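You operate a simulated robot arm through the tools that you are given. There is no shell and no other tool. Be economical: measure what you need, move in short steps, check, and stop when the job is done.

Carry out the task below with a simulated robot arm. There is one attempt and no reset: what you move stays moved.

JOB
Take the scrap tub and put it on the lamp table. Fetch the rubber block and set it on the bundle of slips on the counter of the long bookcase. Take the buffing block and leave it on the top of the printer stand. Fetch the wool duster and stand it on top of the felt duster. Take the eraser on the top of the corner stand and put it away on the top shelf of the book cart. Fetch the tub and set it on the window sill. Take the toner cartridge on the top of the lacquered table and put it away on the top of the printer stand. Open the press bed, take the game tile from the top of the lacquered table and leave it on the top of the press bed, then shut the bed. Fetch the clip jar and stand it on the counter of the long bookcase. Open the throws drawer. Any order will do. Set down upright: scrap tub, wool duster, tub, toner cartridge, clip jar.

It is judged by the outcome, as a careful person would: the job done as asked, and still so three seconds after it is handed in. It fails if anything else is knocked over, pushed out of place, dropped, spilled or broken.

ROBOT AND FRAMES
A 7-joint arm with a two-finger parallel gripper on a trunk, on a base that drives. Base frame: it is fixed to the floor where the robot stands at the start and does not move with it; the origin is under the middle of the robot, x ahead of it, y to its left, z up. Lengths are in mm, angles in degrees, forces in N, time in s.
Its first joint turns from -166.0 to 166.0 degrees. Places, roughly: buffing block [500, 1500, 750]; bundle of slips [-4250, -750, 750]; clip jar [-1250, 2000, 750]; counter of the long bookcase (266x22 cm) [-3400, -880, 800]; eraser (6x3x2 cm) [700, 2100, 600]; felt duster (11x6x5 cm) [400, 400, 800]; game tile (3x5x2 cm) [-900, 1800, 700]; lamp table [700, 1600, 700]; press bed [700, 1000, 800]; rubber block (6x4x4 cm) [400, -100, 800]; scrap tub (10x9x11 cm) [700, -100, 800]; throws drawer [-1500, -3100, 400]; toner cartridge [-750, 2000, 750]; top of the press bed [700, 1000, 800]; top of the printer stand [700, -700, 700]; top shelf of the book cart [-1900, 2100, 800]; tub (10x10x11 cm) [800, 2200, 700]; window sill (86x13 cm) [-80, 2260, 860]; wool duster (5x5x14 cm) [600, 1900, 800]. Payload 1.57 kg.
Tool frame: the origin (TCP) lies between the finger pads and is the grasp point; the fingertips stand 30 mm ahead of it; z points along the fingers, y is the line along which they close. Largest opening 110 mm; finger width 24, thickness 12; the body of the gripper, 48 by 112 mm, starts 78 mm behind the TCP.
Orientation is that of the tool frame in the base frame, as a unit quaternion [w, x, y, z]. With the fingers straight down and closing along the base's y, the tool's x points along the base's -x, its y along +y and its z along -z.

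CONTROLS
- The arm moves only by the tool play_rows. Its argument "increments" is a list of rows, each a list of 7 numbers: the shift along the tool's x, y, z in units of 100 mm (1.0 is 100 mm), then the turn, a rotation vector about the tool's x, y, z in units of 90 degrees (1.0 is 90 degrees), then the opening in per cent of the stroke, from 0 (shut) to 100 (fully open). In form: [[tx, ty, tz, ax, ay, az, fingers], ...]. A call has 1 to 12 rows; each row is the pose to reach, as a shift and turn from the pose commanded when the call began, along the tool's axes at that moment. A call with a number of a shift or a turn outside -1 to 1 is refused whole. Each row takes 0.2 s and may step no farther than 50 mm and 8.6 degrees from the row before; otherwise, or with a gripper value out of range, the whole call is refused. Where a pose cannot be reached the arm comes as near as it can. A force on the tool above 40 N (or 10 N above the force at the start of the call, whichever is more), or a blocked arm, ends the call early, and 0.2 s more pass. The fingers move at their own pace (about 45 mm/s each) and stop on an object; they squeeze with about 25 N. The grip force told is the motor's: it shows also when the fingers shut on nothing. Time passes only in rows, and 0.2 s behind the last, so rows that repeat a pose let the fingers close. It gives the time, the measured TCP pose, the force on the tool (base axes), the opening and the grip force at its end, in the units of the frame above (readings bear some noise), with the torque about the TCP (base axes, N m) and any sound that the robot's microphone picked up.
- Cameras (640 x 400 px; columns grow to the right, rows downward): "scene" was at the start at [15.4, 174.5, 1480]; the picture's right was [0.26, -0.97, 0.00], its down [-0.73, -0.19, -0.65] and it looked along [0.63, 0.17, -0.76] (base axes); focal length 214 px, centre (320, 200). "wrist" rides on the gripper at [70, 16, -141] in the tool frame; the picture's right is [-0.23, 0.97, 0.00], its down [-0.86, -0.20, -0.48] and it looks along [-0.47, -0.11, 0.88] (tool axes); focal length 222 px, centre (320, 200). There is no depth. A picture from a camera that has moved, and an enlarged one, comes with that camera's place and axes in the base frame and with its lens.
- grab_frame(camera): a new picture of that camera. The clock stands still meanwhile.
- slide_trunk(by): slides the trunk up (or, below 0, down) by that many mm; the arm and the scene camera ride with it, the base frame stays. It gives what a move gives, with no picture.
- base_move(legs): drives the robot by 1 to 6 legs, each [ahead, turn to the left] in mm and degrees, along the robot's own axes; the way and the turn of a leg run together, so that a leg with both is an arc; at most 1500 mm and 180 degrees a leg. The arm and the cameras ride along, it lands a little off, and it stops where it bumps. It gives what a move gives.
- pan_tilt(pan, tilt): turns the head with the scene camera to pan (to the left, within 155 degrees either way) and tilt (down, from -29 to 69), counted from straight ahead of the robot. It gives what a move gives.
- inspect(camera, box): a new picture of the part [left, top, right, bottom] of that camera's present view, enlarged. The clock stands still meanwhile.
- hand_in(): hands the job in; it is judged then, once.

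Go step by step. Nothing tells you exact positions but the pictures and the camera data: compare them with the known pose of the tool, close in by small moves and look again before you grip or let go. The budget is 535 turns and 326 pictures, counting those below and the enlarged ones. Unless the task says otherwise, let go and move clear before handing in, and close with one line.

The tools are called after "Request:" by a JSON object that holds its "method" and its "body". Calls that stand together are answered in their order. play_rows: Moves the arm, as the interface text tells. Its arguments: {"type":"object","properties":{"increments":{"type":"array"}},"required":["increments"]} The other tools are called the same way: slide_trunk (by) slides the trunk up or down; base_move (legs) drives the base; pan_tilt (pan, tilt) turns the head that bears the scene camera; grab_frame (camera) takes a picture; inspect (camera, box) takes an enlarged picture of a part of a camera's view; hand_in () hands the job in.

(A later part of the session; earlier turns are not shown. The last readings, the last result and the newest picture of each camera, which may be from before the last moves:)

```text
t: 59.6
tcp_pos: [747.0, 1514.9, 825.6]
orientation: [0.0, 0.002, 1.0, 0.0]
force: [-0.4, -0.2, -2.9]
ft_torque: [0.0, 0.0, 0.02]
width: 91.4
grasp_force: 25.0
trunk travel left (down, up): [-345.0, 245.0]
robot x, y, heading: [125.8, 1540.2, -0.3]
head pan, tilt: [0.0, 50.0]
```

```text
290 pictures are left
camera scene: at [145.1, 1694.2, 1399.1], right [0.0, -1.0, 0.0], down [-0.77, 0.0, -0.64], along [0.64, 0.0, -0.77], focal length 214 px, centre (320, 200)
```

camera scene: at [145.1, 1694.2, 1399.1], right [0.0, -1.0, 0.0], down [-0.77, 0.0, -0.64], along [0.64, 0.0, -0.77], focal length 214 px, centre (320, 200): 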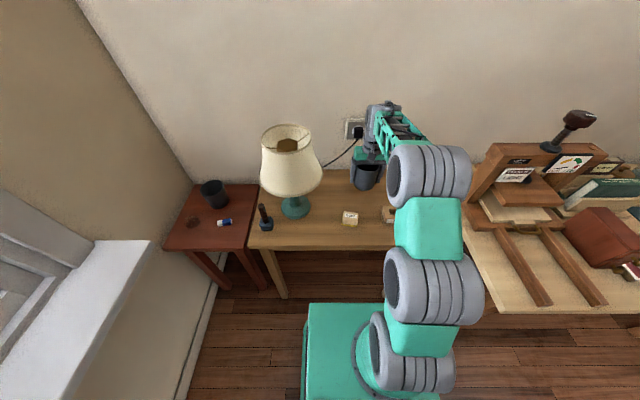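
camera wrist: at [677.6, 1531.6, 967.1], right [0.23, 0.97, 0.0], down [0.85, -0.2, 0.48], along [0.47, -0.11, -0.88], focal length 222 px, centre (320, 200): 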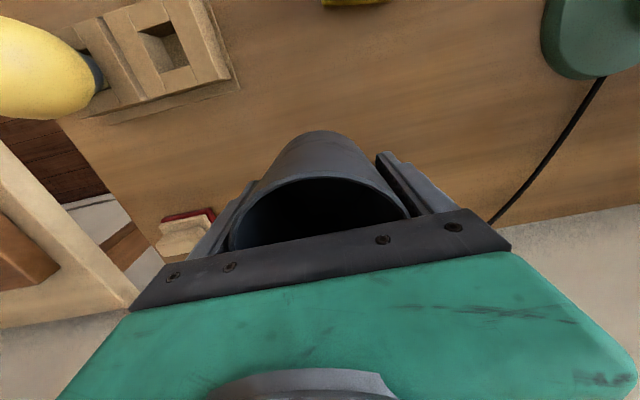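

Request:
{"method": "play_rows", "body": {"increments": [[0, 0, 0.2, 0, 0, 0, 0], [0, 0, 0.4, 0, 0, 0, 0], [0, 0, 0.55, 0, 0, 0, 0], [0, 0, 0.6, 0, 0, 0, 0]]}}

Request:
{"method": "play_rows", "body": {"increments": [[0, 0, 0.03, 0, 0, 0, 0]]}}

Request:
{"method": "play_rows", "body": {"increments": [[0, 0, 0.03, 0, 0, 0, 0]]}}

Request:
{"method": "play_rows", "body": {"increments": [[0, 0, 0.03, 0, 0, 0, 0]]}}

Request:
{"method": "inspect", "body": {"camera": "scene", "box": [320, 130, 440, 205]}}

```text
t: 60.6
tcp_pos: [746.2, 1514.3, 765.8]
orientation: [0.001, 0.003, 1.0, 0.0]
force: [-0.8, 0.0, 3.6]
ft_torque: [0.23, 0.15, 0.06]
width: 91.8
grasp_force: 24.7
trunk travel left (down, up): [-345.0, 245.0]
robot x, y, heading: [124.8, 1539.7, -0.2]
head pan, tilt: [0.0, 50.0]
```

```text
t: 61.0
tcp_pos: [746.8, 1514.0, 766.0]
orientation: [0.003, 0.003, 1.0, 0.0]
force: [-2.6, -1.2, 17.3]
ft_torque: [0.03, 0.13, 0.01]
width: 91.4
grasp_force: 24.6
trunk travel left (down, up): [-345.0, 245.0]
robot x, y, heading: [128.0, 1538.5, -0.3]
head pan, tilt: [0.0, 50.0]
```

```text
t: 61.5
tcp_pos: [747.0, 1514.8, 761.7]
orientation: [0.002, 0.002, 1.0, 0.0]
force: [1.7, -2.5, 20.4]
ft_torque: [0.12, -0.04, -0.01]
width: 91.9
grasp_force: 25.2
trunk travel left (down, up): [-345.0, 245.0]
robot x, y, heading: [125.7, 1541.1, -0.4]
head pan, tilt: [0.0, 50.0]
```

```text
t: 61.9
tcp_pos: [746.9, 1513.1, 757.0]
orientation: [0.002, 0.004, 1.0, 0.0]
force: [2.8, -5.0, 21.1]
ft_torque: [0.22, 0.04, 0.0]
width: 91.4
grasp_force: 25.1
trunk travel left (down, up): [-345.0, 245.0]
robot x, y, heading: [124.0, 1540.4, -0.6]
head pan, tilt: [0.0, 50.0]
```

```text
5.33 times, centred on (380, 168) of scene
camera zoom: at [143.5, 1693.8, 1399.2], right [-0.01, -1.0, 0.0], down [-0.77, 0.0, -0.64], along [0.64, 0.0, -0.77], focal length 1144 px, centre (0, 373)
```

zoom: 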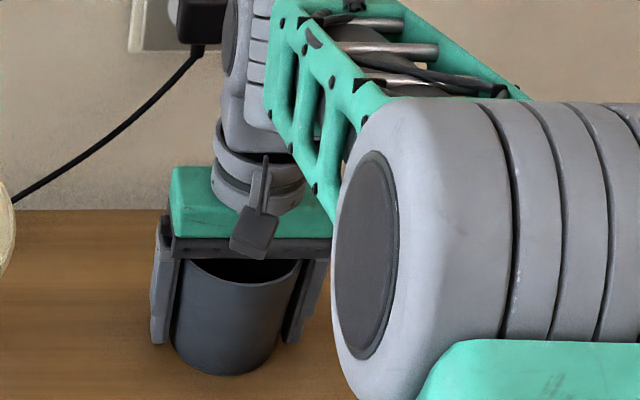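

The tub rests on the table. Release and rise.

Request:
{"method": "play_rows", "body": {"increments": [[0, 0, -0.03, 0, 0, 0, 100], [0, 0, -0.03, 0, 0, 0, 100], [0, 0, -0.03, 0, 0, 0, 100], [0, 0, -0.3, 0, 0, 0, 100], [0, 0, -0.6, 0, 0, 0, 100], [0, 0, -1.0, 0, 0, 0, 100]]}}

Request:
{"method": "slide_trunk", "body": {"by": 120}}

Request:
{"method": "grab_frame", "body": {"camera": "wrist"}}

Request:
{"method": "grab_frame", "body": {"camera": "scene"}}

```text
t: 63.2
tcp_pos: [745.7, 1514.7, 856.1]
orientation: [-0.001, 0.003, 1.0, 0.0]
force: [-0.5, 0.2, 0.4]
ft_torque: [-0.02, -0.05, -0.04]
width: 110.0
grasp_force: 0.0
trunk travel left (down, up): [-345.0, 245.0]
robot x, y, heading: [127.1, 1539.5, -0.3]
head pan, tilt: [0.0, 50.0]
```

```text
t: 64.8
tcp_pos: [745.5, 1515.6, 976.8]
orientation: [0.0, 0.003, 1.0, 0.0]
force: [0.4, -0.2, -0.6]
ft_torque: [-0.01, 0.02, 0.02]
width: 110.0
grasp_force: 0.1
trunk travel left (down, up): [-465.0, 125.0]
robot x, y, heading: [124.2, 1539.8, -0.4]
head pan, tilt: [0.0, 50.0]
```

```text
288 pictures are left
camera wrist: at [677.1, 1532.6, 1118.4], right [0.23, 0.97, 0.0], down [0.85, -0.2, 0.48], along [0.47, -0.11, -0.88], focal length 222 px, centre (320, 200)
```

wrist: 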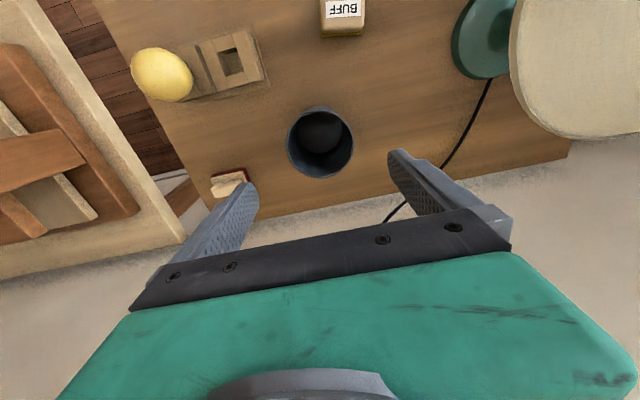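

```text
287 pictures are left
camera scene: at [144.9, 1694.2, 1519.0], right [-0.01, -1.0, 0.0], down [-0.77, 0.0, -0.64], along [0.64, 0.0, -0.77], focal length 214 px, centre (320, 200)
```

scene: 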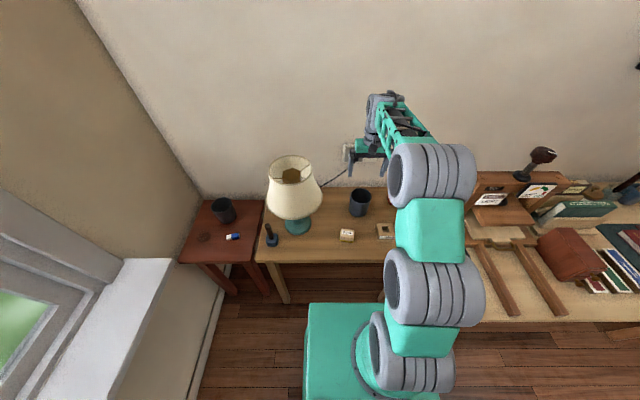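

Scrap tub is done. Next, the tub on the corner stand goes to the window sill; I retract and move to a stance reaching both.

Request:
{"method": "play_rows", "body": {"increments": [[0.33, 0, -0.1, 0, 0, 0, 100], [0.66, 0, -0.2, 0, 0, 0, 100], [1, 0, -0.3, 0, 0, 0, 100]]}}

Request:
{"method": "play_rows", "body": {"increments": [[0.33, 0, 0, 0, 0, 0, 100], [0.66, 0, 0, 0, 0, 0, 100], [1, 0, 0, 0, 0, 0, 100]]}}

Request:
{"method": "play_rows", "body": {"increments": [[0.33, 0, 0, 0, 0, 0, 100], [0.66, 0, 0, 0, 0, 0, 100], [1, 0, 0, 0, 0, 0, 100]]}}

Request:
{"method": "base_move", "body": {"legs": [[-100, 0], [0, 90], [310, 0], [0, -90]]}}

Request:
{"method": "pan_tilt", "body": {"pan": 20, "tilt": 50}}

Request:
{"method": "grab_frame", "body": {"camera": "scene"}}

```text
t: 65.5
tcp_pos: [643.1, 1518.5, 1003.9]
orientation: [0.0, 0.002, 1.0, 0.001]
force: [0.8, -0.1, -1.5]
ft_torque: [-0.03, 0.0, -0.01]
width: 110.0
grasp_force: 0.1
trunk travel left (down, up): [-465.0, 125.0]
robot x, y, heading: [126.5, 1541.0, -0.2]
head pan, tilt: [0.0, 50.0]
```

```text
t: 66.3
tcp_pos: [544.5, 1517.2, 1005.6]
orientation: [0.0, 0.003, 1.0, 0.0]
force: [-0.4, 0.1, -0.2]
ft_torque: [-0.03, 0.01, -0.01]
width: 110.1
grasp_force: 0.2
trunk travel left (down, up): [-465.0, 125.0]
robot x, y, heading: [126.7, 1541.2, -0.3]
head pan, tilt: [0.0, 50.0]
```

```text
t: 67.2
tcp_pos: [446.1, 1518.9, 1006.4]
orientation: [0.0, 0.003, 1.0, -0.001]
force: [-0.7, -0.5, -0.4]
ft_torque: [0.01, 0.0, 0.03]
width: 109.9
grasp_force: 0.1
trunk travel left (down, up): [-465.0, 125.0]
robot x, y, heading: [127.1, 1540.4, -0.2]
head pan, tilt: [0.0, 50.0]
```

```text
t: 77.7
tcp_pos: [337.2, 1820.9, 1007.1]
orientation: [0.0, 0.006, 1.0, 0.001]
force: [-1.1, 0.2, -0.1]
ft_torque: [-0.01, -0.03, 0.01]
width: 109.9
grasp_force: 0.1
trunk travel left (down, up): [-465.0, 125.0]
robot x, y, heading: [20.0, 1848.4, -0.6]
head pan, tilt: [0.0, 50.0]
```

```text
t: 78.6
tcp_pos: [338.5, 1822.4, 1005.8]
orientation: [-0.001, 0.008, 1.0, 0.0]
force: [-0.5, -0.6, -0.5]
ft_torque: [0.02, 0.03, 0.01]
width: 110.0
grasp_force: 0.0
trunk travel left (down, up): [-465.0, 125.0]
robot x, y, heading: [18.9, 1850.2, -0.6]
head pan, tilt: [20.0, 50.0]
```

```text
286 pictures are left
camera scene: at [33.4, 2026.6, 1519.1], right [0.33, -0.94, 0.0], down [-0.72, -0.25, -0.64], along [0.61, 0.21, -0.77], focal length 214 px, centre (320, 200)
```

scene: 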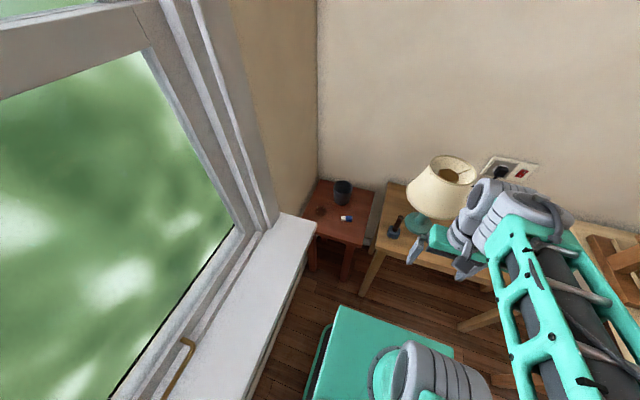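

Request:
{"method": "inspect", "body": {"camera": "scene", "box": [170, 170, 410, 320]}}

Request:
{"method": "pan_tilt", "body": {"pan": 75, "tilt": 50}}

Request:
{"method": "grab_frame", "body": {"camera": "scene"}}

```text
2.67 times, centred on (290, 245) of scene
camera zoom: at [33.4, 2026.6, 1519.1], right [0.33, -0.94, 0.0], down [-0.72, -0.25, -0.64], along [0.61, 0.21, -0.77], focal length 572 px, centre (400, 80)
```

zoom: 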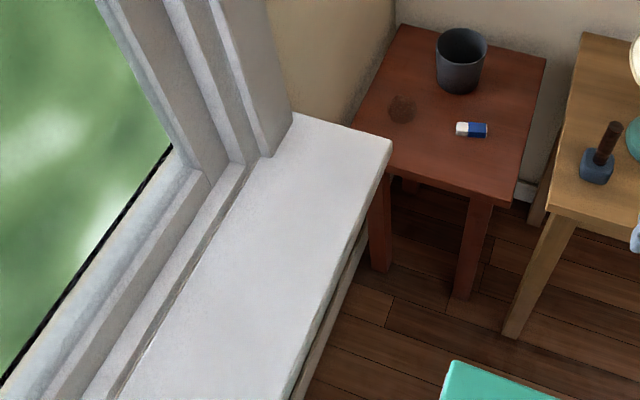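

```text
t: 79.8
tcp_pos: [338.0, 1820.7, 1005.3]
orientation: [0.001, 0.007, 1.0, 0.0]
force: [-0.1, -0.8, 0.2]
ft_torque: [0.01, 0.0, 0.06]
width: 109.9
grasp_force: 0.0
trunk travel left (down, up): [-465.0, 125.0]
robot x, y, heading: [18.5, 1844.8, -0.5]
head pan, tilt: [75.0, 50.0]
```

```text
284 pictures are left
camera scene: at [-18.3, 2075.4, 1519.1], right [0.96, -0.27, 0.0], down [-0.21, -0.74, -0.64], along [0.18, 0.62, -0.77], focal length 214 px, centre (320, 200)
```

scene: 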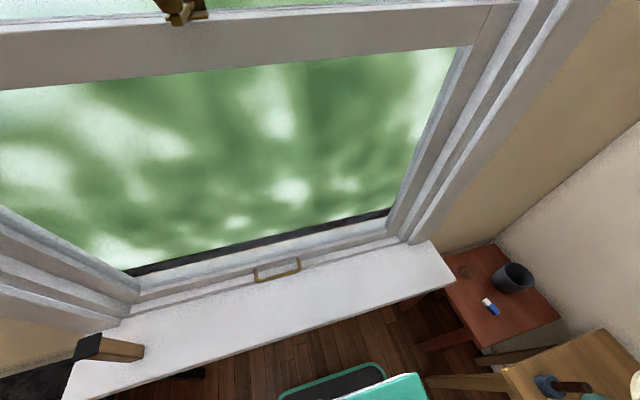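

Tub rim near (805,2172,700), eraser near (685,2104,605), sill right end about x 457, front y 2195. I shift the arm left, then drive in.

Request:
{"method": "play_rows", "body": {"increments": [[0, 0.35, 0, 0, 0, 0, 100], [0, 0.7, 0, 0, 0, 0, 100], [0, 1, 0, 0, 0, 0, 100]]}}

Request:
{"method": "play_rows", "body": {"increments": [[0, 0.35, 0, 0, 0, 0, 100], [0, 0.7, 0, 0, 0, 0, 100], [0, 1, 0, 0, 0, 0, 100]]}}

Request:
{"method": "play_rows", "body": {"increments": [[0, 0.35, 0, 0, 0, 0, 100], [0, 0.7, 0, 0, 0, 0, 100], [0, 1, 0, 0, 0, 0, 100]]}}

Request:
{"method": "base_move", "body": {"legs": [[180, 0.5]]}}

Request:
{"method": "pan_tilt", "body": {"pan": 10, "tilt": 50}}

Request:
{"method": "grab_frame", "body": {"camera": "scene"}}

Request:
{"method": "grab_frame", "body": {"camera": "wrist"}}

```text
t: 80.6
tcp_pos: [339.9, 1923.9, 1003.4]
orientation: [0.0, 0.007, 1.0, 0.0]
force: [0.1, -0.3, -0.2]
ft_torque: [-0.01, 0.01, 0.01]
width: 109.7
grasp_force: 0.2
trunk travel left (down, up): [-465.0, 125.0]
robot x, y, heading: [21.2, 1844.1, -0.9]
head pan, tilt: [75.0, 50.0]
```

```text
t: 81.4
tcp_pos: [339.5, 2023.4, 1005.1]
orientation: [0.0, 0.007, 1.0, 0.001]
force: [-0.3, 0.2, -0.4]
ft_torque: [-0.01, -0.02, 0.0]
width: 110.2
grasp_force: 0.0
trunk travel left (down, up): [-465.0, 125.0]
robot x, y, heading: [21.0, 1845.4, -1.0]
head pan, tilt: [75.0, 50.0]
```

```text
t: 82.2
tcp_pos: [341.1, 2123.6, 1004.2]
orientation: [0.0, 0.007, 1.0, -0.001]
force: [0.2, -1.3, 0.1]
ft_torque: [0.03, 0.02, 0.0]
width: 110.2
grasp_force: 0.2
trunk travel left (down, up): [-465.0, 125.0]
robot x, y, heading: [16.8, 1845.2, -0.5]
head pan, tilt: [75.0, 50.0]
```

```text
t: 83.7
tcp_pos: [521.8, 2122.6, 1003.6]
orientation: [0.0, 0.005, 1.0, 0.0]
force: [0.3, 0.0, 0.0]
ft_torque: [0.01, 0.0, -0.04]
width: 110.2
grasp_force: 0.0
trunk travel left (down, up): [-465.0, 125.0]
robot x, y, heading: [196.6, 1843.7, -0.6]
head pan, tilt: [75.0, 50.0]
```

```text
t: 85.1
tcp_pos: [520.4, 2122.3, 1004.2]
orientation: [0.0, 0.004, 1.0, 0.0]
force: [1.0, 0.1, -0.5]
ft_torque: [-0.04, -0.02, -0.03]
width: 110.0
grasp_force: 0.1
trunk travel left (down, up): [-465.0, 125.0]
robot x, y, heading: [198.4, 1840.3, -0.4]
head pan, tilt: [10.0, 50.0]
```

```text
283 pictures are left
camera scene: at [216.6, 2011.8, 1519.1], right [0.17, -0.99, 0.0], down [-0.76, -0.13, -0.64], along [0.63, 0.11, -0.77], focal length 214 px, centre (320, 200)
```

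scene: 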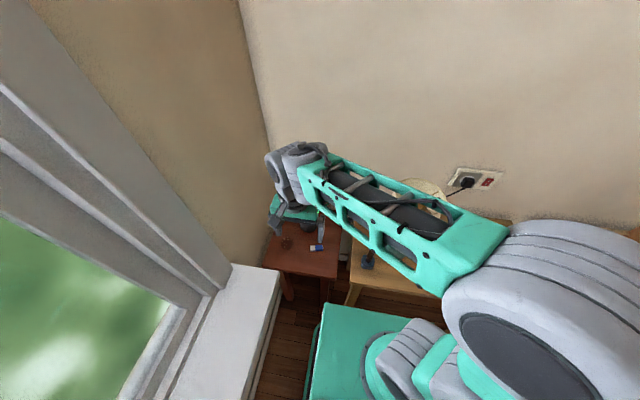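

```text
282 pictures are left
camera wrist: at [452.1, 2139.7, 1146.6], right [0.24, 0.97, 0.0], down [0.85, -0.21, 0.48], along [0.47, -0.11, -0.88], focal length 222 px, centre (320, 200)
```

wrist: 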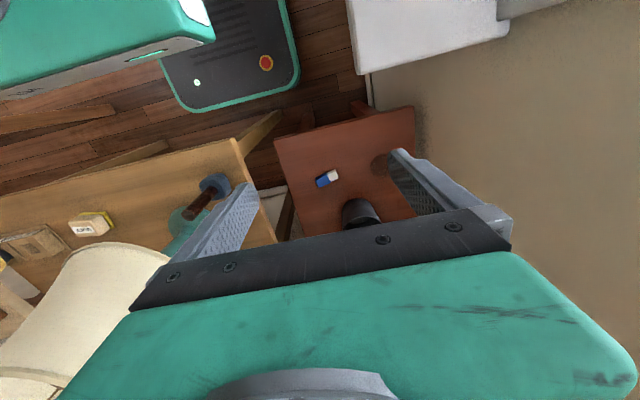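

Request:
{"method": "play_rows", "body": {"increments": [[-0.3, 0.16, 0, 0, 0, 0, 100], [-0.6, 0.32, 0, 0, 0, 0, 100], [-0.9, 0.48, 0, 0, 0, 0, 100]]}}

Request:
{"method": "play_rows", "body": {"increments": [[-0.33, 0, 0, 0, 0, 0, 100], [-0.66, 0, 0, 0, 0, 0, 100], [-1, 0, 0, 0, 0, 0, 100]]}}

Request:
{"method": "play_rows", "body": {"increments": [[-0.33, 0, 0, 0, 0, 0, 100], [-0.66, 0, 0.2, 0, 0, 0, 100], [-0.9, 0, 0.5, 0, 0, 0, 100]]}}

Request:
{"method": "grab_frame", "body": {"camera": "scene"}}

Request:
{"method": "grab_frame", "body": {"camera": "wrist"}}

```text
t: 85.9
tcp_pos: [610.7, 2168.8, 1003.2]
orientation: [0.0, 0.005, 1.0, 0.0]
force: [-0.2, -0.5, -1.0]
ft_torque: [-0.02, -0.02, -0.01]
width: 109.9
grasp_force: 0.0
trunk travel left (down, up): [-465.0, 125.0]
robot x, y, heading: [198.8, 1839.3, -0.7]
head pan, tilt: [10.0, 50.0]
```

```text
t: 86.7
tcp_pos: [710.2, 2169.9, 1004.5]
orientation: [-0.001, 0.004, 1.0, 0.0]
force: [-0.2, 0.3, 0.9]
ft_torque: [0.03, 0.02, -0.07]
width: 110.0
grasp_force: 0.3
trunk travel left (down, up): [-465.0, 125.0]
robot x, y, heading: [200.7, 1846.3, -0.7]
head pan, tilt: [10.0, 50.0]
```

```text
t: 87.5
tcp_pos: [801.7, 2167.2, 953.9]
orientation: [0.0, 0.004, 1.0, 0.0]
force: [0.1, 0.8, 0.8]
ft_torque: [-0.01, -0.06, -0.01]
width: 110.2
grasp_force: 0.0
trunk travel left (down, up): [-465.0, 125.0]
robot x, y, heading: [195.8, 1844.9, -0.5]
head pan, tilt: [10.0, 50.0]
```

```text
281 pictures are left
camera scene: at [216.9, 2011.9, 1519.1], right [0.16, -0.99, 0.0], down [-0.76, -0.13, -0.64], along [0.63, 0.11, -0.77], focal length 214 px, centre (320, 200)
```

scene: 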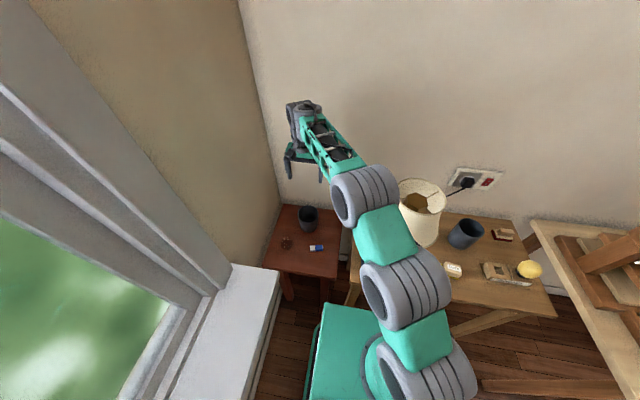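

```text
280 pictures are left
camera wrist: at [732.2, 2185.2, 1097.0], right [0.24, 0.97, 0.0], down [0.85, -0.21, 0.48], along [0.47, -0.11, -0.88], focal length 222 px, centre (320, 200)
```

wrist: 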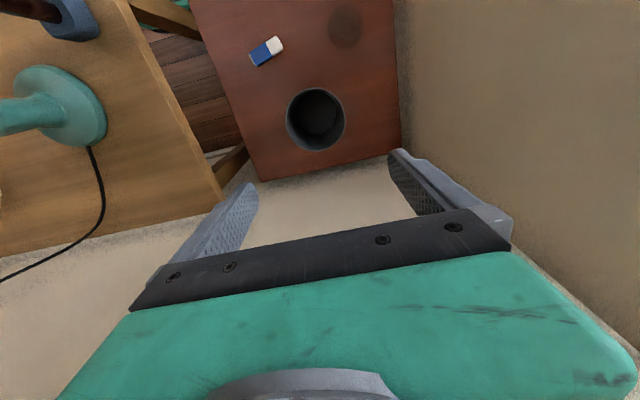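

Request:
{"method": "slide_trunk", "body": {"by": -170}}

Request:
{"method": "play_rows", "body": {"increments": [[0.1, -0.01, 0, 0, 0, 0, 100]]}}

Request:
{"method": "grab_frame", "body": {"camera": "wrist"}}

Request:
{"method": "inspect", "body": {"camera": "scene", "box": [250, 80, 490, 230]}}

```text
t: 89.4
tcp_pos: [800.1, 2168.2, 785.0]
orientation: [-0.001, 0.005, 1.0, 0.0]
force: [-0.3, -0.3, 0.5]
ft_torque: [0.0, 0.02, -0.02]
width: 109.8
grasp_force: 0.1
trunk travel left (down, up): [-295.0, 295.0]
robot x, y, heading: [198.0, 1842.7, -0.4]
head pan, tilt: [10.0, 50.0]
```

```text
t: 89.8
tcp_pos: [790.0, 2167.2, 785.5]
orientation: [0.0, 0.004, 1.0, -0.001]
force: [0.2, 0.7, 1.0]
ft_torque: [-0.03, -0.03, 0.02]
width: 109.8
grasp_force: 0.0
trunk travel left (down, up): [-295.0, 295.0]
robot x, y, heading: [195.9, 1845.5, -0.5]
head pan, tilt: [10.0, 50.0]
```

```text
279 pictures are left
camera wrist: at [721.6, 2184.6, 927.2], right [0.24, 0.97, 0.0], down [0.85, -0.21, 0.48], along [0.47, -0.11, -0.88], focal length 222 px, centre (320, 200)
```

wrist: 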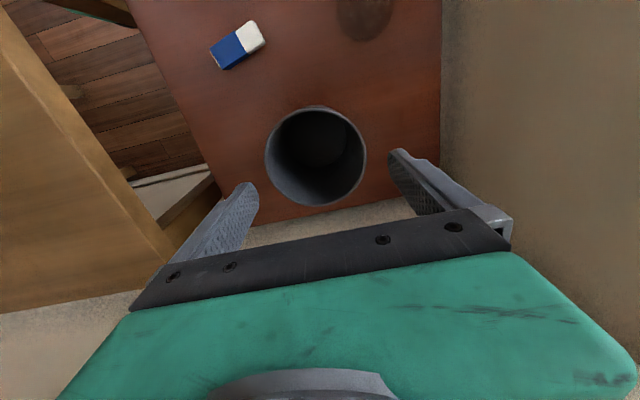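

```text
2.67 times, centred on (370, 155) of scene
camera zoom: at [216.8, 2011.7, 1349.1], right [0.16, -0.99, 0.0], down [-0.76, -0.13, -0.64], along [0.63, 0.11, -0.77], focal length 572 px, centre (187, 320)
```

zoom: 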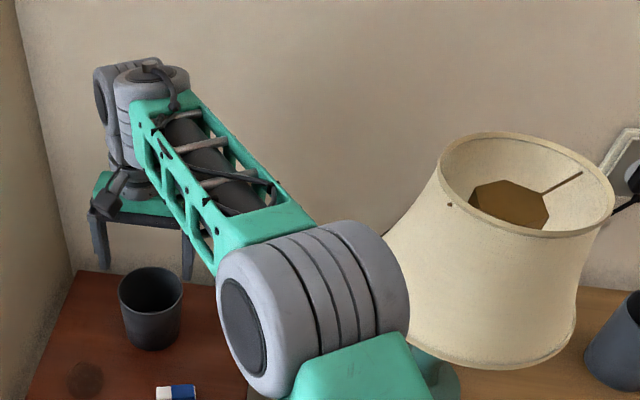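

Request:
{"method": "play_rows", "body": {"increments": [[0.0, -0.015, 0.2, 0, 0, 0, 100], [0.0, -0.015, 0.42, 0, 0, 0, 100]]}}

Request:
{"method": "grab_frame", "body": {"camera": "wrist"}}

Request:
{"method": "inspect", "body": {"camera": "scene", "box": [260, 130, 380, 205]}}

```text
t: 90.4
tcp_pos: [789.9, 2166.2, 743.1]
orientation: [0.0, 0.004, 1.0, 0.0]
force: [-0.5, -0.3, -0.7]
ft_torque: [-0.02, -0.01, -0.04]
width: 109.8
grasp_force: 0.0
trunk travel left (down, up): [-295.0, 295.0]
robot x, y, heading: [201.3, 1842.5, -0.4]
head pan, tilt: [10.0, 50.0]
```

```text
277 pictures are left
camera wrist: at [721.4, 2183.3, 884.6], right [0.24, 0.97, 0.0], down [0.85, -0.21, 0.48], along [0.46, -0.11, -0.88], focal length 222 px, centre (320, 200)
```

wrist: 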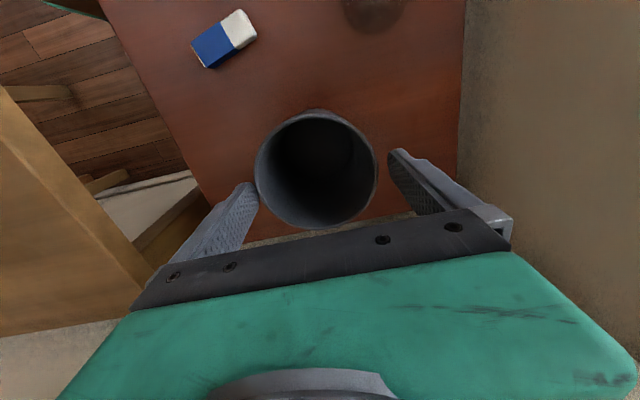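

```text
5.33 times, centred on (320, 168) of scene
camera zoom: at [216.6, 2011.7, 1349.1], right [0.16, -0.99, 0.0], down [-0.76, -0.13, -0.64], along [0.63, 0.11, -0.77], focal length 1144 px, centre (320, 373)
```

zoom: 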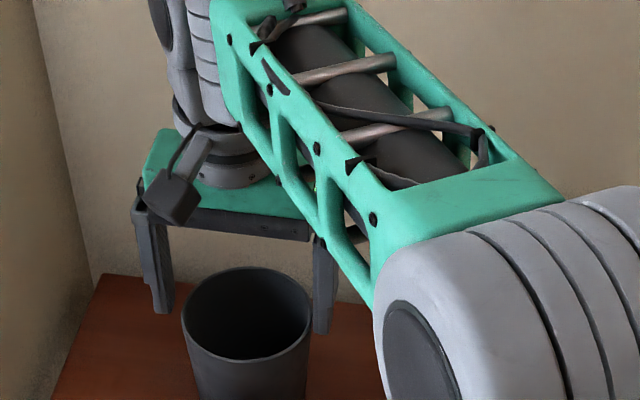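

Request:
{"method": "inspect", "body": {"camera": "wrist", "box": [220, 90, 420, 215]}}

```text
3.20 times, centred on (320, 152) of wrist
camera zoom: at [721.4, 2183.3, 884.6], right [0.24, 0.97, 0.0], down [0.85, -0.21, 0.48], along [0.46, -0.11, -0.88], focal length 711 px, centre (320, 352)
```

zoom: 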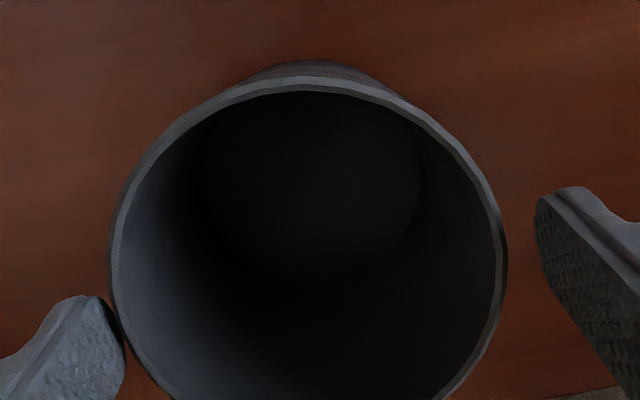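

The tub sits about 4.5 mm to the -y side of the gripper centre; I correct and look again.

Request:
{"method": "play_rows", "body": {"increments": [[0.015, -0.045, -0.03, 0, 0, 0, 100], [0.015, -0.045, -0.03, 0, 0, 0, 100]]}}

Request:
{"method": "inspect", "body": {"camera": "wrist", "box": [220, 90, 420, 215]}}

```text
t: 91.0
tcp_pos: [788.3, 2161.7, 746.1]
orientation: [0.0, 0.004, 1.0, -0.001]
force: [-0.4, -0.3, 0.2]
ft_torque: [0.0, 0.03, 0.02]
width: 110.0
grasp_force: 0.0
trunk travel left (down, up): [-295.0, 295.0]
robot x, y, heading: [202.6, 1841.6, -0.5]
head pan, tilt: [10.0, 50.0]
```

```text
3.20 times, centred on (320, 152) of wrist
camera zoom: at [720.3, 2178.8, 887.4], right [0.24, 0.97, 0.0], down [0.85, -0.21, 0.48], along [0.46, -0.11, -0.88], focal length 711 px, centre (320, 352)
```

zoom: 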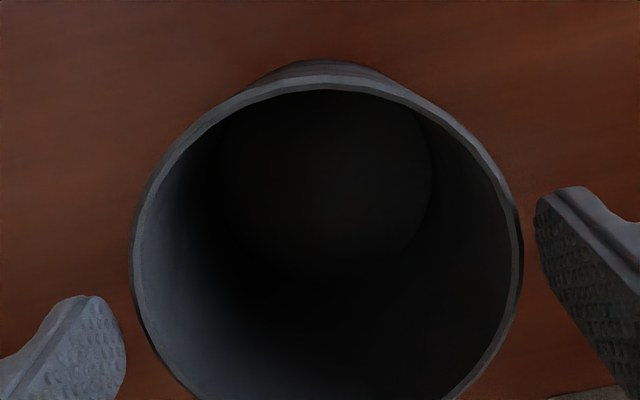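

Request:
{"method": "play_rows", "body": {"increments": [[0, 0, 0.2, 0, 0, 0, 100], [0, 0, 0.4, 0, 0, 0, 100], [0, 0, 0.6, 0, 0, 0, 100], [0, 0, 0.82, 0, 0, 0, 100]]}}

Request:
{"method": "inspect", "body": {"camera": "wrist", "box": [220, 90, 420, 215]}}

```text
t: 92.0
tcp_pos: [788.3, 2163.1, 664.3]
orientation: [0.0, 0.004, 1.0, 0.0]
force: [-0.6, 0.5, -0.3]
ft_torque: [-0.01, 0.0, 0.0]
width: 109.9
grasp_force: 0.0
trunk travel left (down, up): [-295.0, 295.0]
robot x, y, heading: [202.3, 1845.7, -0.4]
head pan, tilt: [10.0, 50.0]
```

```text
3.20 times, centred on (320, 152) of wrist
camera zoom: at [719.5, 2179.5, 806.7], right [0.24, 0.97, 0.0], down [0.85, -0.21, 0.48], along [0.47, -0.11, -0.88], focal length 711 px, centre (320, 352)
```

zoom: 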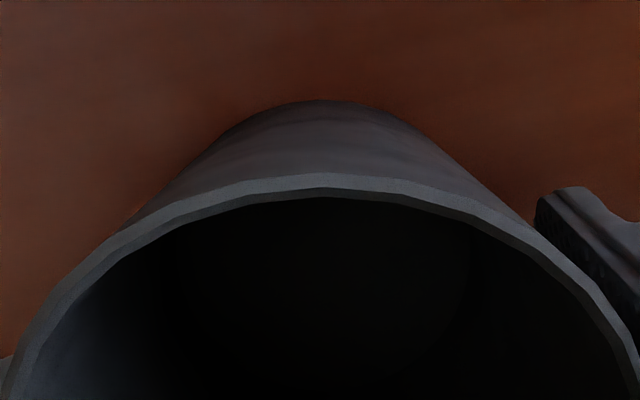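

Fingers straddle the tub. Close, hold, and lift slowly.

Request:
{"method": "play_rows", "body": {"increments": [[0, 0, 0, 0, 0, 0, 0], [0, 0, 0, 0, 0, 0, 0], [0, 0, 0, 0, 0, 0, 0], [0, 0, 0, 0, 0, 0, 0], [0, 0, 0, 0, 0, 0, 0], [0, 0, 0, 0, 0, 0, 0]]}}

Request:
{"method": "play_rows", "body": {"increments": [[0, 0, -0.05, 0, 0, 0, 0], [0, 0, -0.1, 0, 0, 0, 0], [0, 0, -0.2, 0, 0, 0, 0], [0, 0, -0.3, 0, 0, 0, 0], [0, 0, -0.45, 0, 0, 0, 0], [0, 0, -0.6, 0, 0, 0, 0]]}}

Request:
{"method": "grab_frame", "body": {"camera": "wrist"}}

```text
t: 93.4
tcp_pos: [787.4, 2162.3, 664.7]
orientation: [0.001, 0.005, 1.0, 0.001]
force: [0.6, 1.3, 0.9]
ft_torque: [0.08, -0.11, 0.01]
width: 99.1
grasp_force: 25.1
trunk travel left (down, up): [-295.0, 295.0]
robot x, y, heading: [198.8, 1846.6, -0.6]
head pan, tilt: [10.0, 50.0]
```

```text
t: 94.8
tcp_pos: [789.4, 2159.8, 724.1]
orientation: [0.0, 0.005, 1.0, 0.0]
force: [-0.3, -0.1, -3.9]
ft_torque: [0.0, 0.0, 0.01]
width: 99.2
grasp_force: 25.0
trunk travel left (down, up): [-295.0, 295.0]
robot x, y, heading: [200.5, 1841.9, -0.5]
head pan, tilt: [10.0, 50.0]
```

```text
272 pictures are left
camera wrist: at [720.5, 2177.9, 866.8], right [0.24, 0.97, 0.0], down [0.85, -0.21, 0.48], along [0.47, -0.11, -0.88], focal length 222 px, centre (320, 200)
```

wrist: 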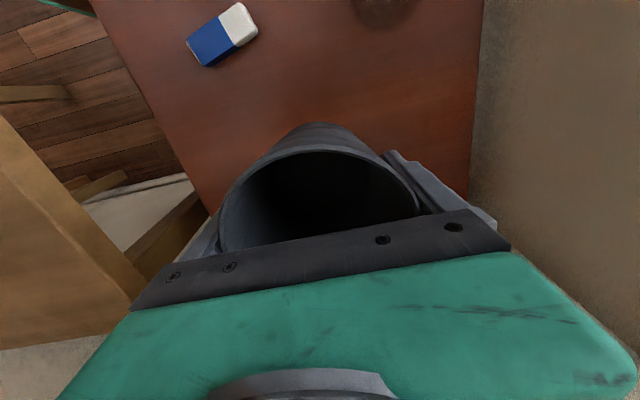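

Held (about 0.4 kg). Raise and bring toward the sill, then rotate the gripper so the fingers lie along the sill.

Request:
{"method": "slide_trunk", "body": {"by": 280}}

Request:
{"method": "play_rows", "body": {"increments": [[0.25, -0.1, 0, 0, 0, 0, 0], [0.5, -0.2, 0, 0, 0, 0, 0], [0.75, -0.3, 0, 0, 0, 0, 0], [1, -0.4, 0, 0, 0, 0, 0]]}}

Request:
{"method": "play_rows", "body": {"increments": [[0.25, 0, 0, 0, 0, 0, 0], [0.5, 0, 0, 0, 0, 0, 0], [0.75, 0, 0, 0, 0, 0, 0], [1, 0, 0, 0, 0, 0, 0]]}}

Request:
{"method": "play_rows", "body": {"increments": [[0.25, 0, 0, 0, 0, 0, 0], [0.5, 0, 0, 0, 0, 0, 0], [0.75, 0, 0, 0, 0, 0, 0], [1, 0, 0, 0, 0, 0, 0]]}}

Request:
{"method": "play_rows", "body": {"increments": [[0.25, 0, 0, 0, 0, 0, 0], [0.5, 0, 0, 0, 0, 0, 0], [0.75, 0, 0, 0, 0, 0, 0], [1, 0, 0, 0, 0, 0, 0]]}}

Request:
{"method": "play_rows", "body": {"increments": [[0, 0, 0, 0, 0, -0.09, 0], [0, 0, 0, 0, 0, -0.18, 0], [0, 0, 0, 0, 0, -0.27, 0], [0, 0, 0, 0, 0, -0.36, 0], [0, 0, 0, 0, 0, -0.45, 0], [0, 0, 0, 0, 0, -0.54, 0], [0, 0, 0, 0, 0, -0.63, 0], [0, 0, 0, 0, 0, -0.72, 0], [0, 0, 0, 0, 0, -0.81, 0], [0, 0, 0, 0, 0, -0.9, 0], [0, 0, 0, 0, 0, -0.99, 0]]}}

Request:
{"method": "pan_tilt", "body": {"pan": 50, "tilt": 55}}

Request:
{"method": "grab_frame", "body": {"camera": "scene"}}

Request:
{"method": "grab_frame", "body": {"camera": "wrist"}}

```text
t: 97.6
tcp_pos: [790.0, 2160.5, 1004.0]
orientation: [0.0, 0.004, 1.0, 0.0]
force: [0.2, 0.2, -2.7]
ft_torque: [-0.02, -0.02, 0.01]
width: 99.4
grasp_force: 25.1
trunk travel left (down, up): [-575.0, 15.0]
robot x, y, heading: [196.5, 1845.0, -0.3]
head pan, tilt: [10.0, 50.0]
```

```text
t: 98.6
tcp_pos: [688.6, 2122.7, 1002.5]
orientation: [0.0, 0.005, 1.0, 0.0]
force: [-0.7, -0.3, -3.2]
ft_torque: [0.05, -0.03, 0.04]
width: 99.4
grasp_force: 25.3
trunk travel left (down, up): [-575.0, 15.0]
robot x, y, heading: [200.6, 1843.9, -0.5]
head pan, tilt: [10.0, 50.0]
```

```text
t: 99.6
tcp_pos: [588.9, 2122.2, 1005.2]
orientation: [0.0, 0.004, 1.0, 0.0]
force: [0.0, -0.3, -1.2]
ft_torque: [0.02, -0.01, -0.02]
width: 99.1
grasp_force: 25.0
trunk travel left (down, up): [-575.0, 15.0]
robot x, y, heading: [199.4, 1844.9, -0.5]
head pan, tilt: [10.0, 50.0]
```

```text
t: 100.6
tcp_pos: [488.0, 2123.0, 1006.3]
orientation: [0.0, 0.005, 1.0, 0.0]
force: [0.4, 0.2, -2.8]
ft_torque: [-0.01, 0.01, 0.0]
width: 99.2
grasp_force: 25.3
trunk travel left (down, up): [-575.0, 15.0]
robot x, y, heading: [199.0, 1842.5, -0.7]
head pan, tilt: [10.0, 50.0]
```

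```text
t: 101.6
tcp_pos: [387.7, 2123.6, 1006.0]
orientation: [0.0, 0.004, 1.0, -0.001]
force: [-0.7, -0.1, -3.8]
ft_torque: [0.04, 0.02, -0.02]
width: 99.3
grasp_force: 25.1
trunk travel left (down, up): [-575.0, 15.0]
robot x, y, heading: [197.2, 1845.3, -0.5]
head pan, tilt: [10.0, 50.0]
```

```text
t: 104.0
tcp_pos: [389.4, 2124.8, 1004.4]
orientation: [-0.001, -0.7, 0.715, 0.0]
force: [0.0, 0.2, -2.6]
ft_torque: [0.02, 0.05, 0.0]
width: 99.3
grasp_force: 24.6
trunk travel left (down, up): [-575.0, 15.0]
robot x, y, heading: [199.4, 1843.6, -0.4]
head pan, tilt: [10.0, 50.0]
```

```text
t: 105.1
tcp_pos: [388.7, 2125.1, 1003.6]
orientation: [0.0, -0.698, 0.716, 0.001]
force: [-0.3, 0.6, -3.1]
ft_torque: [-0.01, -0.02, 0.01]
width: 99.4
grasp_force: 24.7
trunk travel left (down, up): [-575.0, 15.0]
robot x, y, heading: [200.2, 1842.0, -0.6]
head pan, tilt: [50.0, 55.0]
```

```text
271 pictures are left
camera scene: at [187.6, 2053.9, 1622.5], right [0.76, -0.65, 0.0], down [-0.53, -0.62, -0.57], along [0.37, 0.44, -0.82], focal length 214 px, centre (320, 200)
```

scene: 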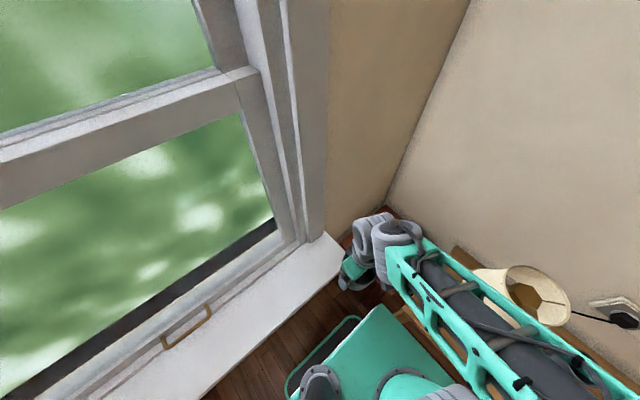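

```text
270 pictures are left
camera wrist: at [371.8, 2054.8, 1146.9], right [-0.97, 0.25, 0.0], down [0.22, 0.85, 0.48], along [0.12, 0.46, -0.88], focal length 222 px, centre (320, 200)
```

wrist: 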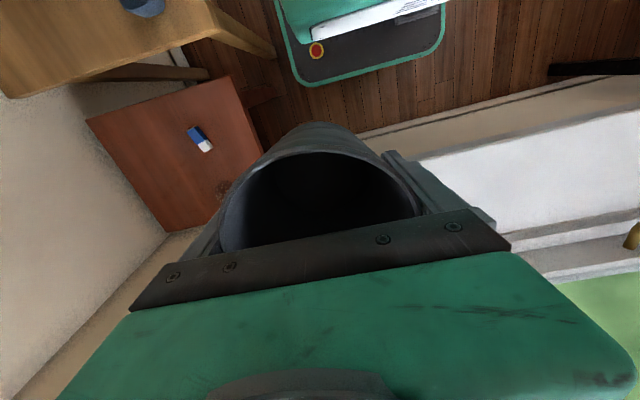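

Request:
{"method": "play_rows", "body": {"increments": [[0, 0.25, 0, 0, 0, 0, 0], [0, 0.5, 0, 0, 0, 0, 0], [0, 0.75, 0, 0, 0, 0, 0], [0, 1, 0, 0, 0, 0, 0]]}}

Request:
{"method": "play_rows", "body": {"increments": [[-0.2, 0.2, 0, 0, 0, 0, 0], [-0.4, 0.4, 0, 0, 0, 0, 0], [-0.65, 0.6, 0, 0, 0, 0, 0], [-0.95, 0.6, 0, 0, 0, 0, 0]]}}

Request:
{"method": "grab_frame", "body": {"camera": "scene"}}

Request:
{"method": "grab_frame", "body": {"camera": "wrist"}}

```text
t: 106.1
tcp_pos: [288.5, 2124.4, 1003.8]
orientation: [-0.001, -0.699, 0.716, 0.0]
force: [0.1, -0.1, -2.5]
ft_torque: [-0.04, 0.04, 0.0]
width: 99.3
grasp_force: 24.3
trunk travel left (down, up): [-575.0, 15.0]
robot x, y, heading: [201.9, 1842.1, -0.3]
head pan, tilt: [50.0, 55.0]
```

```text
t: 107.1
tcp_pos: [231.6, 2223.8, 1004.3]
orientation: [-0.001, -0.698, 0.716, -0.001]
force: [0.3, 1.1, -3.8]
ft_torque: [-0.03, 0.0, 0.01]
width: 99.3
grasp_force: 25.0
trunk travel left (down, up): [-575.0, 15.0]
robot x, y, heading: [198.0, 1842.4, -0.4]
head pan, tilt: [50.0, 55.0]
```

```text
269 pictures are left
camera scene: at [187.4, 2054.8, 1622.4], right [0.76, -0.65, 0.0], down [-0.53, -0.62, -0.57], along [0.37, 0.44, -0.82], focal length 214 px, centre (320, 200)
```

scene: 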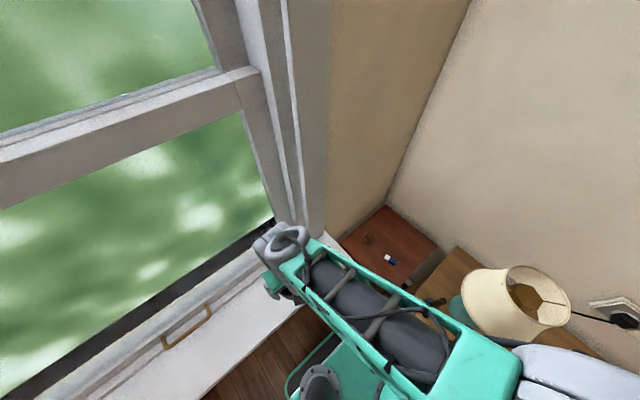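

```text
268 pictures are left
camera wrist: at [214.5, 2155.0, 1146.3], right [-0.97, 0.25, 0.0], down [0.22, 0.85, 0.48], along [0.12, 0.46, -0.88], focal length 222 px, centre (320, 200)
```

wrist: 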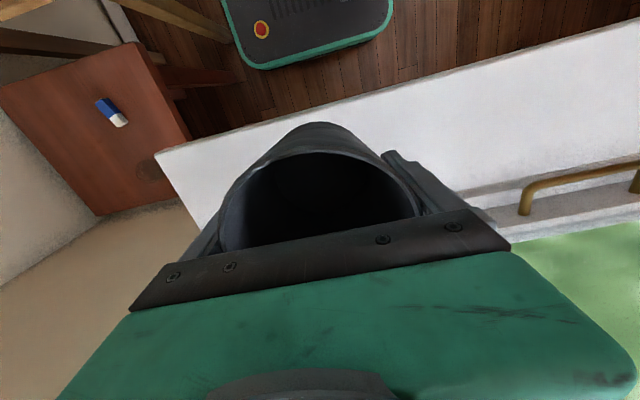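

Request:
{"method": "play_rows", "body": {"increments": [[-0.15, 0, 0, 0, 0, 0, 0], [-0.3, 0, 0, 0, 0, 0, 0], [-0.3, 0, 0.2, 0, 0, 0, 0], [-0.3, 0, 0.4, 0, 0, 0, 0], [-0.3, 0, 0.6, 0, 0, 0, 0]]}}

Request:
{"method": "grab_frame", "body": {"camera": "wrist"}}

Request:
{"method": "inspect", "body": {"camera": "scene", "box": [200, 180, 360, 280]}}

```text
t: 108.3
tcp_pos: [232.8, 2252.9, 944.7]
orientation: [0.0, -0.699, 0.715, 0.0]
force: [-0.4, -0.1, -2.9]
ft_torque: [-0.02, -0.01, 0.0]
width: 99.4
grasp_force: 24.6
trunk travel left (down, up): [-575.0, 15.0]
robot x, y, heading: [199.4, 1842.1, -0.5]
head pan, tilt: [50.0, 55.0]
```

```text
267 pictures are left
camera wrist: at [216.1, 2184.4, 1086.2], right [-0.97, 0.25, 0.0], down [0.22, 0.85, 0.48], along [0.12, 0.46, -0.88], focal length 222 px, centre (320, 200)
```

wrist: 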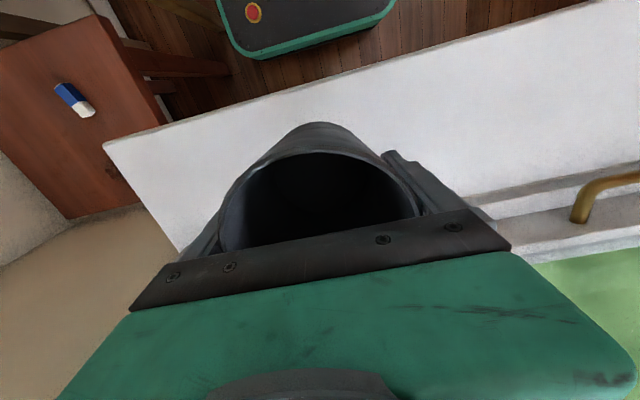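

```text
4.00 times, centred on (280, 230) of scene
camera zoom: at [187.5, 2054.3, 1622.5], right [0.76, -0.65, 0.0], down [-0.53, -0.62, -0.57], along [0.37, 0.44, -0.82], focal length 858 px, centre (480, 80)
```

zoom: 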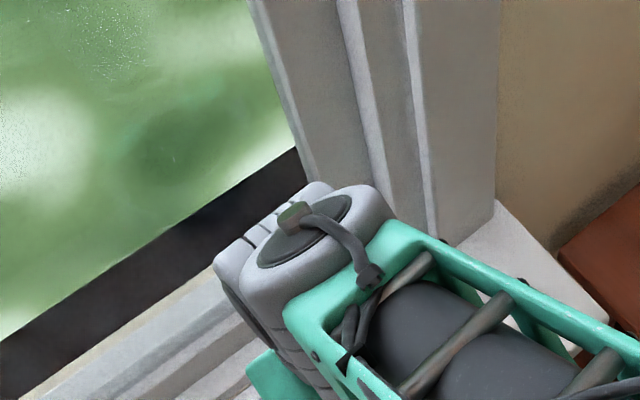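

Request:
{"method": "play_rows", "body": {"increments": [[0, 0, 0.08, 0, 0, 0, 0], [0, 0, 0.16, 0, 0, 0, 0], [0, 0, 0.22, 0, 0, 0, 0]]}}

Request:
{"method": "play_rows", "body": {"increments": [[0, 0, 0.04, 0, 0, 0, 0]]}}

Request:
{"method": "play_rows", "body": {"increments": [[0, 0, 0.04, 0, 0, 0, 0]]}}

```text
t: 109.1
tcp_pos: [232.9, 2252.6, 922.4]
orientation: [0.0, -0.699, 0.715, 0.0]
force: [0.2, -0.2, -3.9]
ft_torque: [-0.01, 0.0, 0.03]
width: 99.3
grasp_force: 24.7
trunk travel left (down, up): [-575.0, 15.0]
robot x, y, heading: [196.5, 1843.9, -0.4]
head pan, tilt: [50.0, 55.0]
```

```text
t: 109.5
tcp_pos: [232.3, 2252.7, 918.7]
orientation: [0.001, -0.698, 0.716, 0.0]
force: [0.5, 0.7, -2.9]
ft_torque: [-0.01, -0.02, 0.03]
width: 99.3
grasp_force: 25.2
trunk travel left (down, up): [-575.0, 15.0]
robot x, y, heading: [195.9, 1843.1, -0.6]
head pan, tilt: [50.0, 55.0]
```

```text
t: 109.9
tcp_pos: [230.6, 2254.0, 913.7]
orientation: [0.0, -0.699, 0.715, 0.0]
force: [0.2, -0.5, -3.5]
ft_torque: [-0.04, 0.02, 0.0]
width: 99.4
grasp_force: 25.0
trunk travel left (down, up): [-575.0, 15.0]
robot x, y, heading: [201.0, 1845.1, -0.8]
head pan, tilt: [50.0, 55.0]
```

Request:
{"method": "play_rows", "body": {"increments": [[0, 0, 0.04, 0, 0, 0, 0]]}}

Request:
{"method": "play_rows", "body": {"increments": [[0, 0, 0.04, 0, 0, 0, 0]]}}

Request:
{"method": "play_rows", "body": {"increments": [[0, 0, 0.04, 0, 0, 0, 0]]}}

Request:
{"method": "grab_frame", "body": {"camera": "wrist"}}

```text
t: 110.3
tcp_pos: [232.4, 2253.4, 911.5]
orientation: [0.0, -0.699, 0.716, 0.0]
force: [0.3, 0.7, -3.1]
ft_torque: [0.03, 0.0, 0.04]
width: 99.6
grasp_force: 25.4
trunk travel left (down, up): [-575.0, 15.0]
robot x, y, heading: [198.9, 1840.7, -0.4]
head pan, tilt: [50.0, 55.0]
```

```text
t: 110.7
tcp_pos: [231.4, 2252.9, 906.2]
orientation: [0.0, -0.698, 0.716, -0.001]
force: [0.1, 0.0, -2.9]
ft_torque: [0.0, 0.0, 0.02]
width: 99.7
grasp_force: 24.7
trunk travel left (down, up): [-575.0, 15.0]
robot x, y, heading: [201.9, 1846.4, -0.6]
head pan, tilt: [50.0, 55.0]
```

```text
t: 111.1
tcp_pos: [230.8, 2253.2, 902.6]
orientation: [0.0, -0.698, 0.716, 0.0]
force: [-0.2, -0.2, -2.1]
ft_torque: [0.0, -0.02, -0.02]
width: 99.2
grasp_force: 24.7
trunk travel left (down, up): [-575.0, 15.0]
robot x, y, heading: [198.9, 1843.9, -0.7]
head pan, tilt: [50.0, 55.0]
```

```text
265 pictures are left
camera wrist: at [214.1, 2183.7, 1044.3], right [-0.97, 0.25, 0.0], down [0.22, 0.85, 0.48], along [0.12, 0.46, -0.88], focal length 222 px, centre (320, 200)
```

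wrist: 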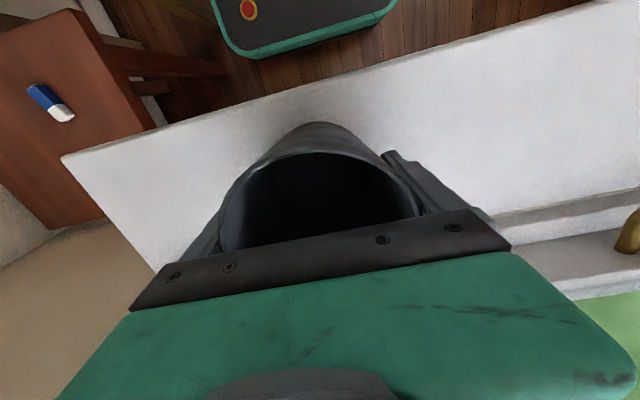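

Request:
{"method": "play_rows", "body": {"increments": [[0, 0, 0.04, 0, 0, 0, 0], [0, 0, 0.08, 0, 0, 0, 0]]}}

Request:
{"method": "play_rows", "body": {"increments": [[0, 0, 0.04, 0, 0, 0, 0], [0, 0, 0.08, 0, 0, 0, 0]]}}

Request:
{"method": "inspect", "body": {"camera": "wrist", "box": [180, 90, 440, 252]}}

```text
t: 111.7
tcp_pos: [230.8, 2253.9, 894.1]
orientation: [0.0, -0.699, 0.716, 0.0]
force: [1.4, -1.8, 10.6]
ft_torque: [-0.58, -0.1, 0.08]
width: 99.7
grasp_force: 25.6
trunk travel left (down, up): [-575.0, 15.0]
robot x, y, heading: [197.1, 1843.3, -0.3]
head pan, tilt: [50.0, 55.0]
```

```text
t: 112.3
tcp_pos: [231.2, 2254.2, 888.2]
orientation: [0.001, -0.699, 0.715, 0.001]
force: [0.8, 1.7, 20.6]
ft_torque: [-0.03, 0.05, 0.08]
width: 99.6
grasp_force: 25.1
trunk travel left (down, up): [-575.0, 15.0]
robot x, y, heading: [200.8, 1844.1, -0.5]
head pan, tilt: [50.0, 55.0]
```

```text
2.46 times, centred on (310, 171) of wrist
camera zoom: at [214.0, 2184.2, 1029.4], right [-0.97, 0.25, 0.0], down [0.22, 0.85, 0.48], along [0.12, 0.47, -0.88], focal length 547 px, centre (345, 271)
```

zoom: 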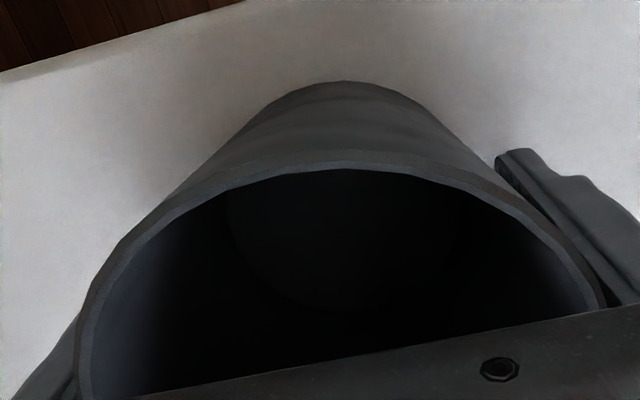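

Contact made. Release and rise.

Request:
{"method": "play_rows", "body": {"increments": [[0, 0, -0.06, 0, 0, 0, 100], [0, 0, -0.06, 0, 0, 0, 100], [0, 0, -0.06, 0, 0, 0, 100], [0, 0, -0.2, 0, 0, 0, 100], [0, 0, -0.4, 0, 0, 0, 100], [0, 0, -0.7, 0, 0, 0, 100], [0, 0, -1.0, 0, 0, 0, 100]]}}

Request:
{"method": "grab_frame", "body": {"camera": "wrist"}}

```text
t: 113.9
tcp_pos: [232.7, 2254.2, 987.5]
orientation: [-0.001, -0.699, 0.715, 0.0]
force: [0.2, 0.5, -0.3]
ft_torque: [0.02, 0.0, 0.0]
width: 110.1
grasp_force: 0.0
trunk travel left (down, up): [-575.0, 15.0]
robot x, y, heading: [199.2, 1848.5, -0.4]
head pan, tilt: [50.0, 55.0]
```

```text
263 pictures are left
camera wrist: at [214.4, 2185.1, 1128.9], right [-0.97, 0.25, 0.0], down [0.22, 0.85, 0.48], along [0.12, 0.46, -0.88], focal length 222 px, centre (320, 200)
```

wrist: 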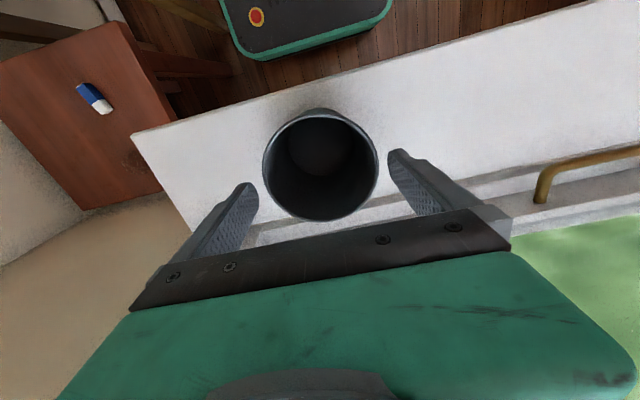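

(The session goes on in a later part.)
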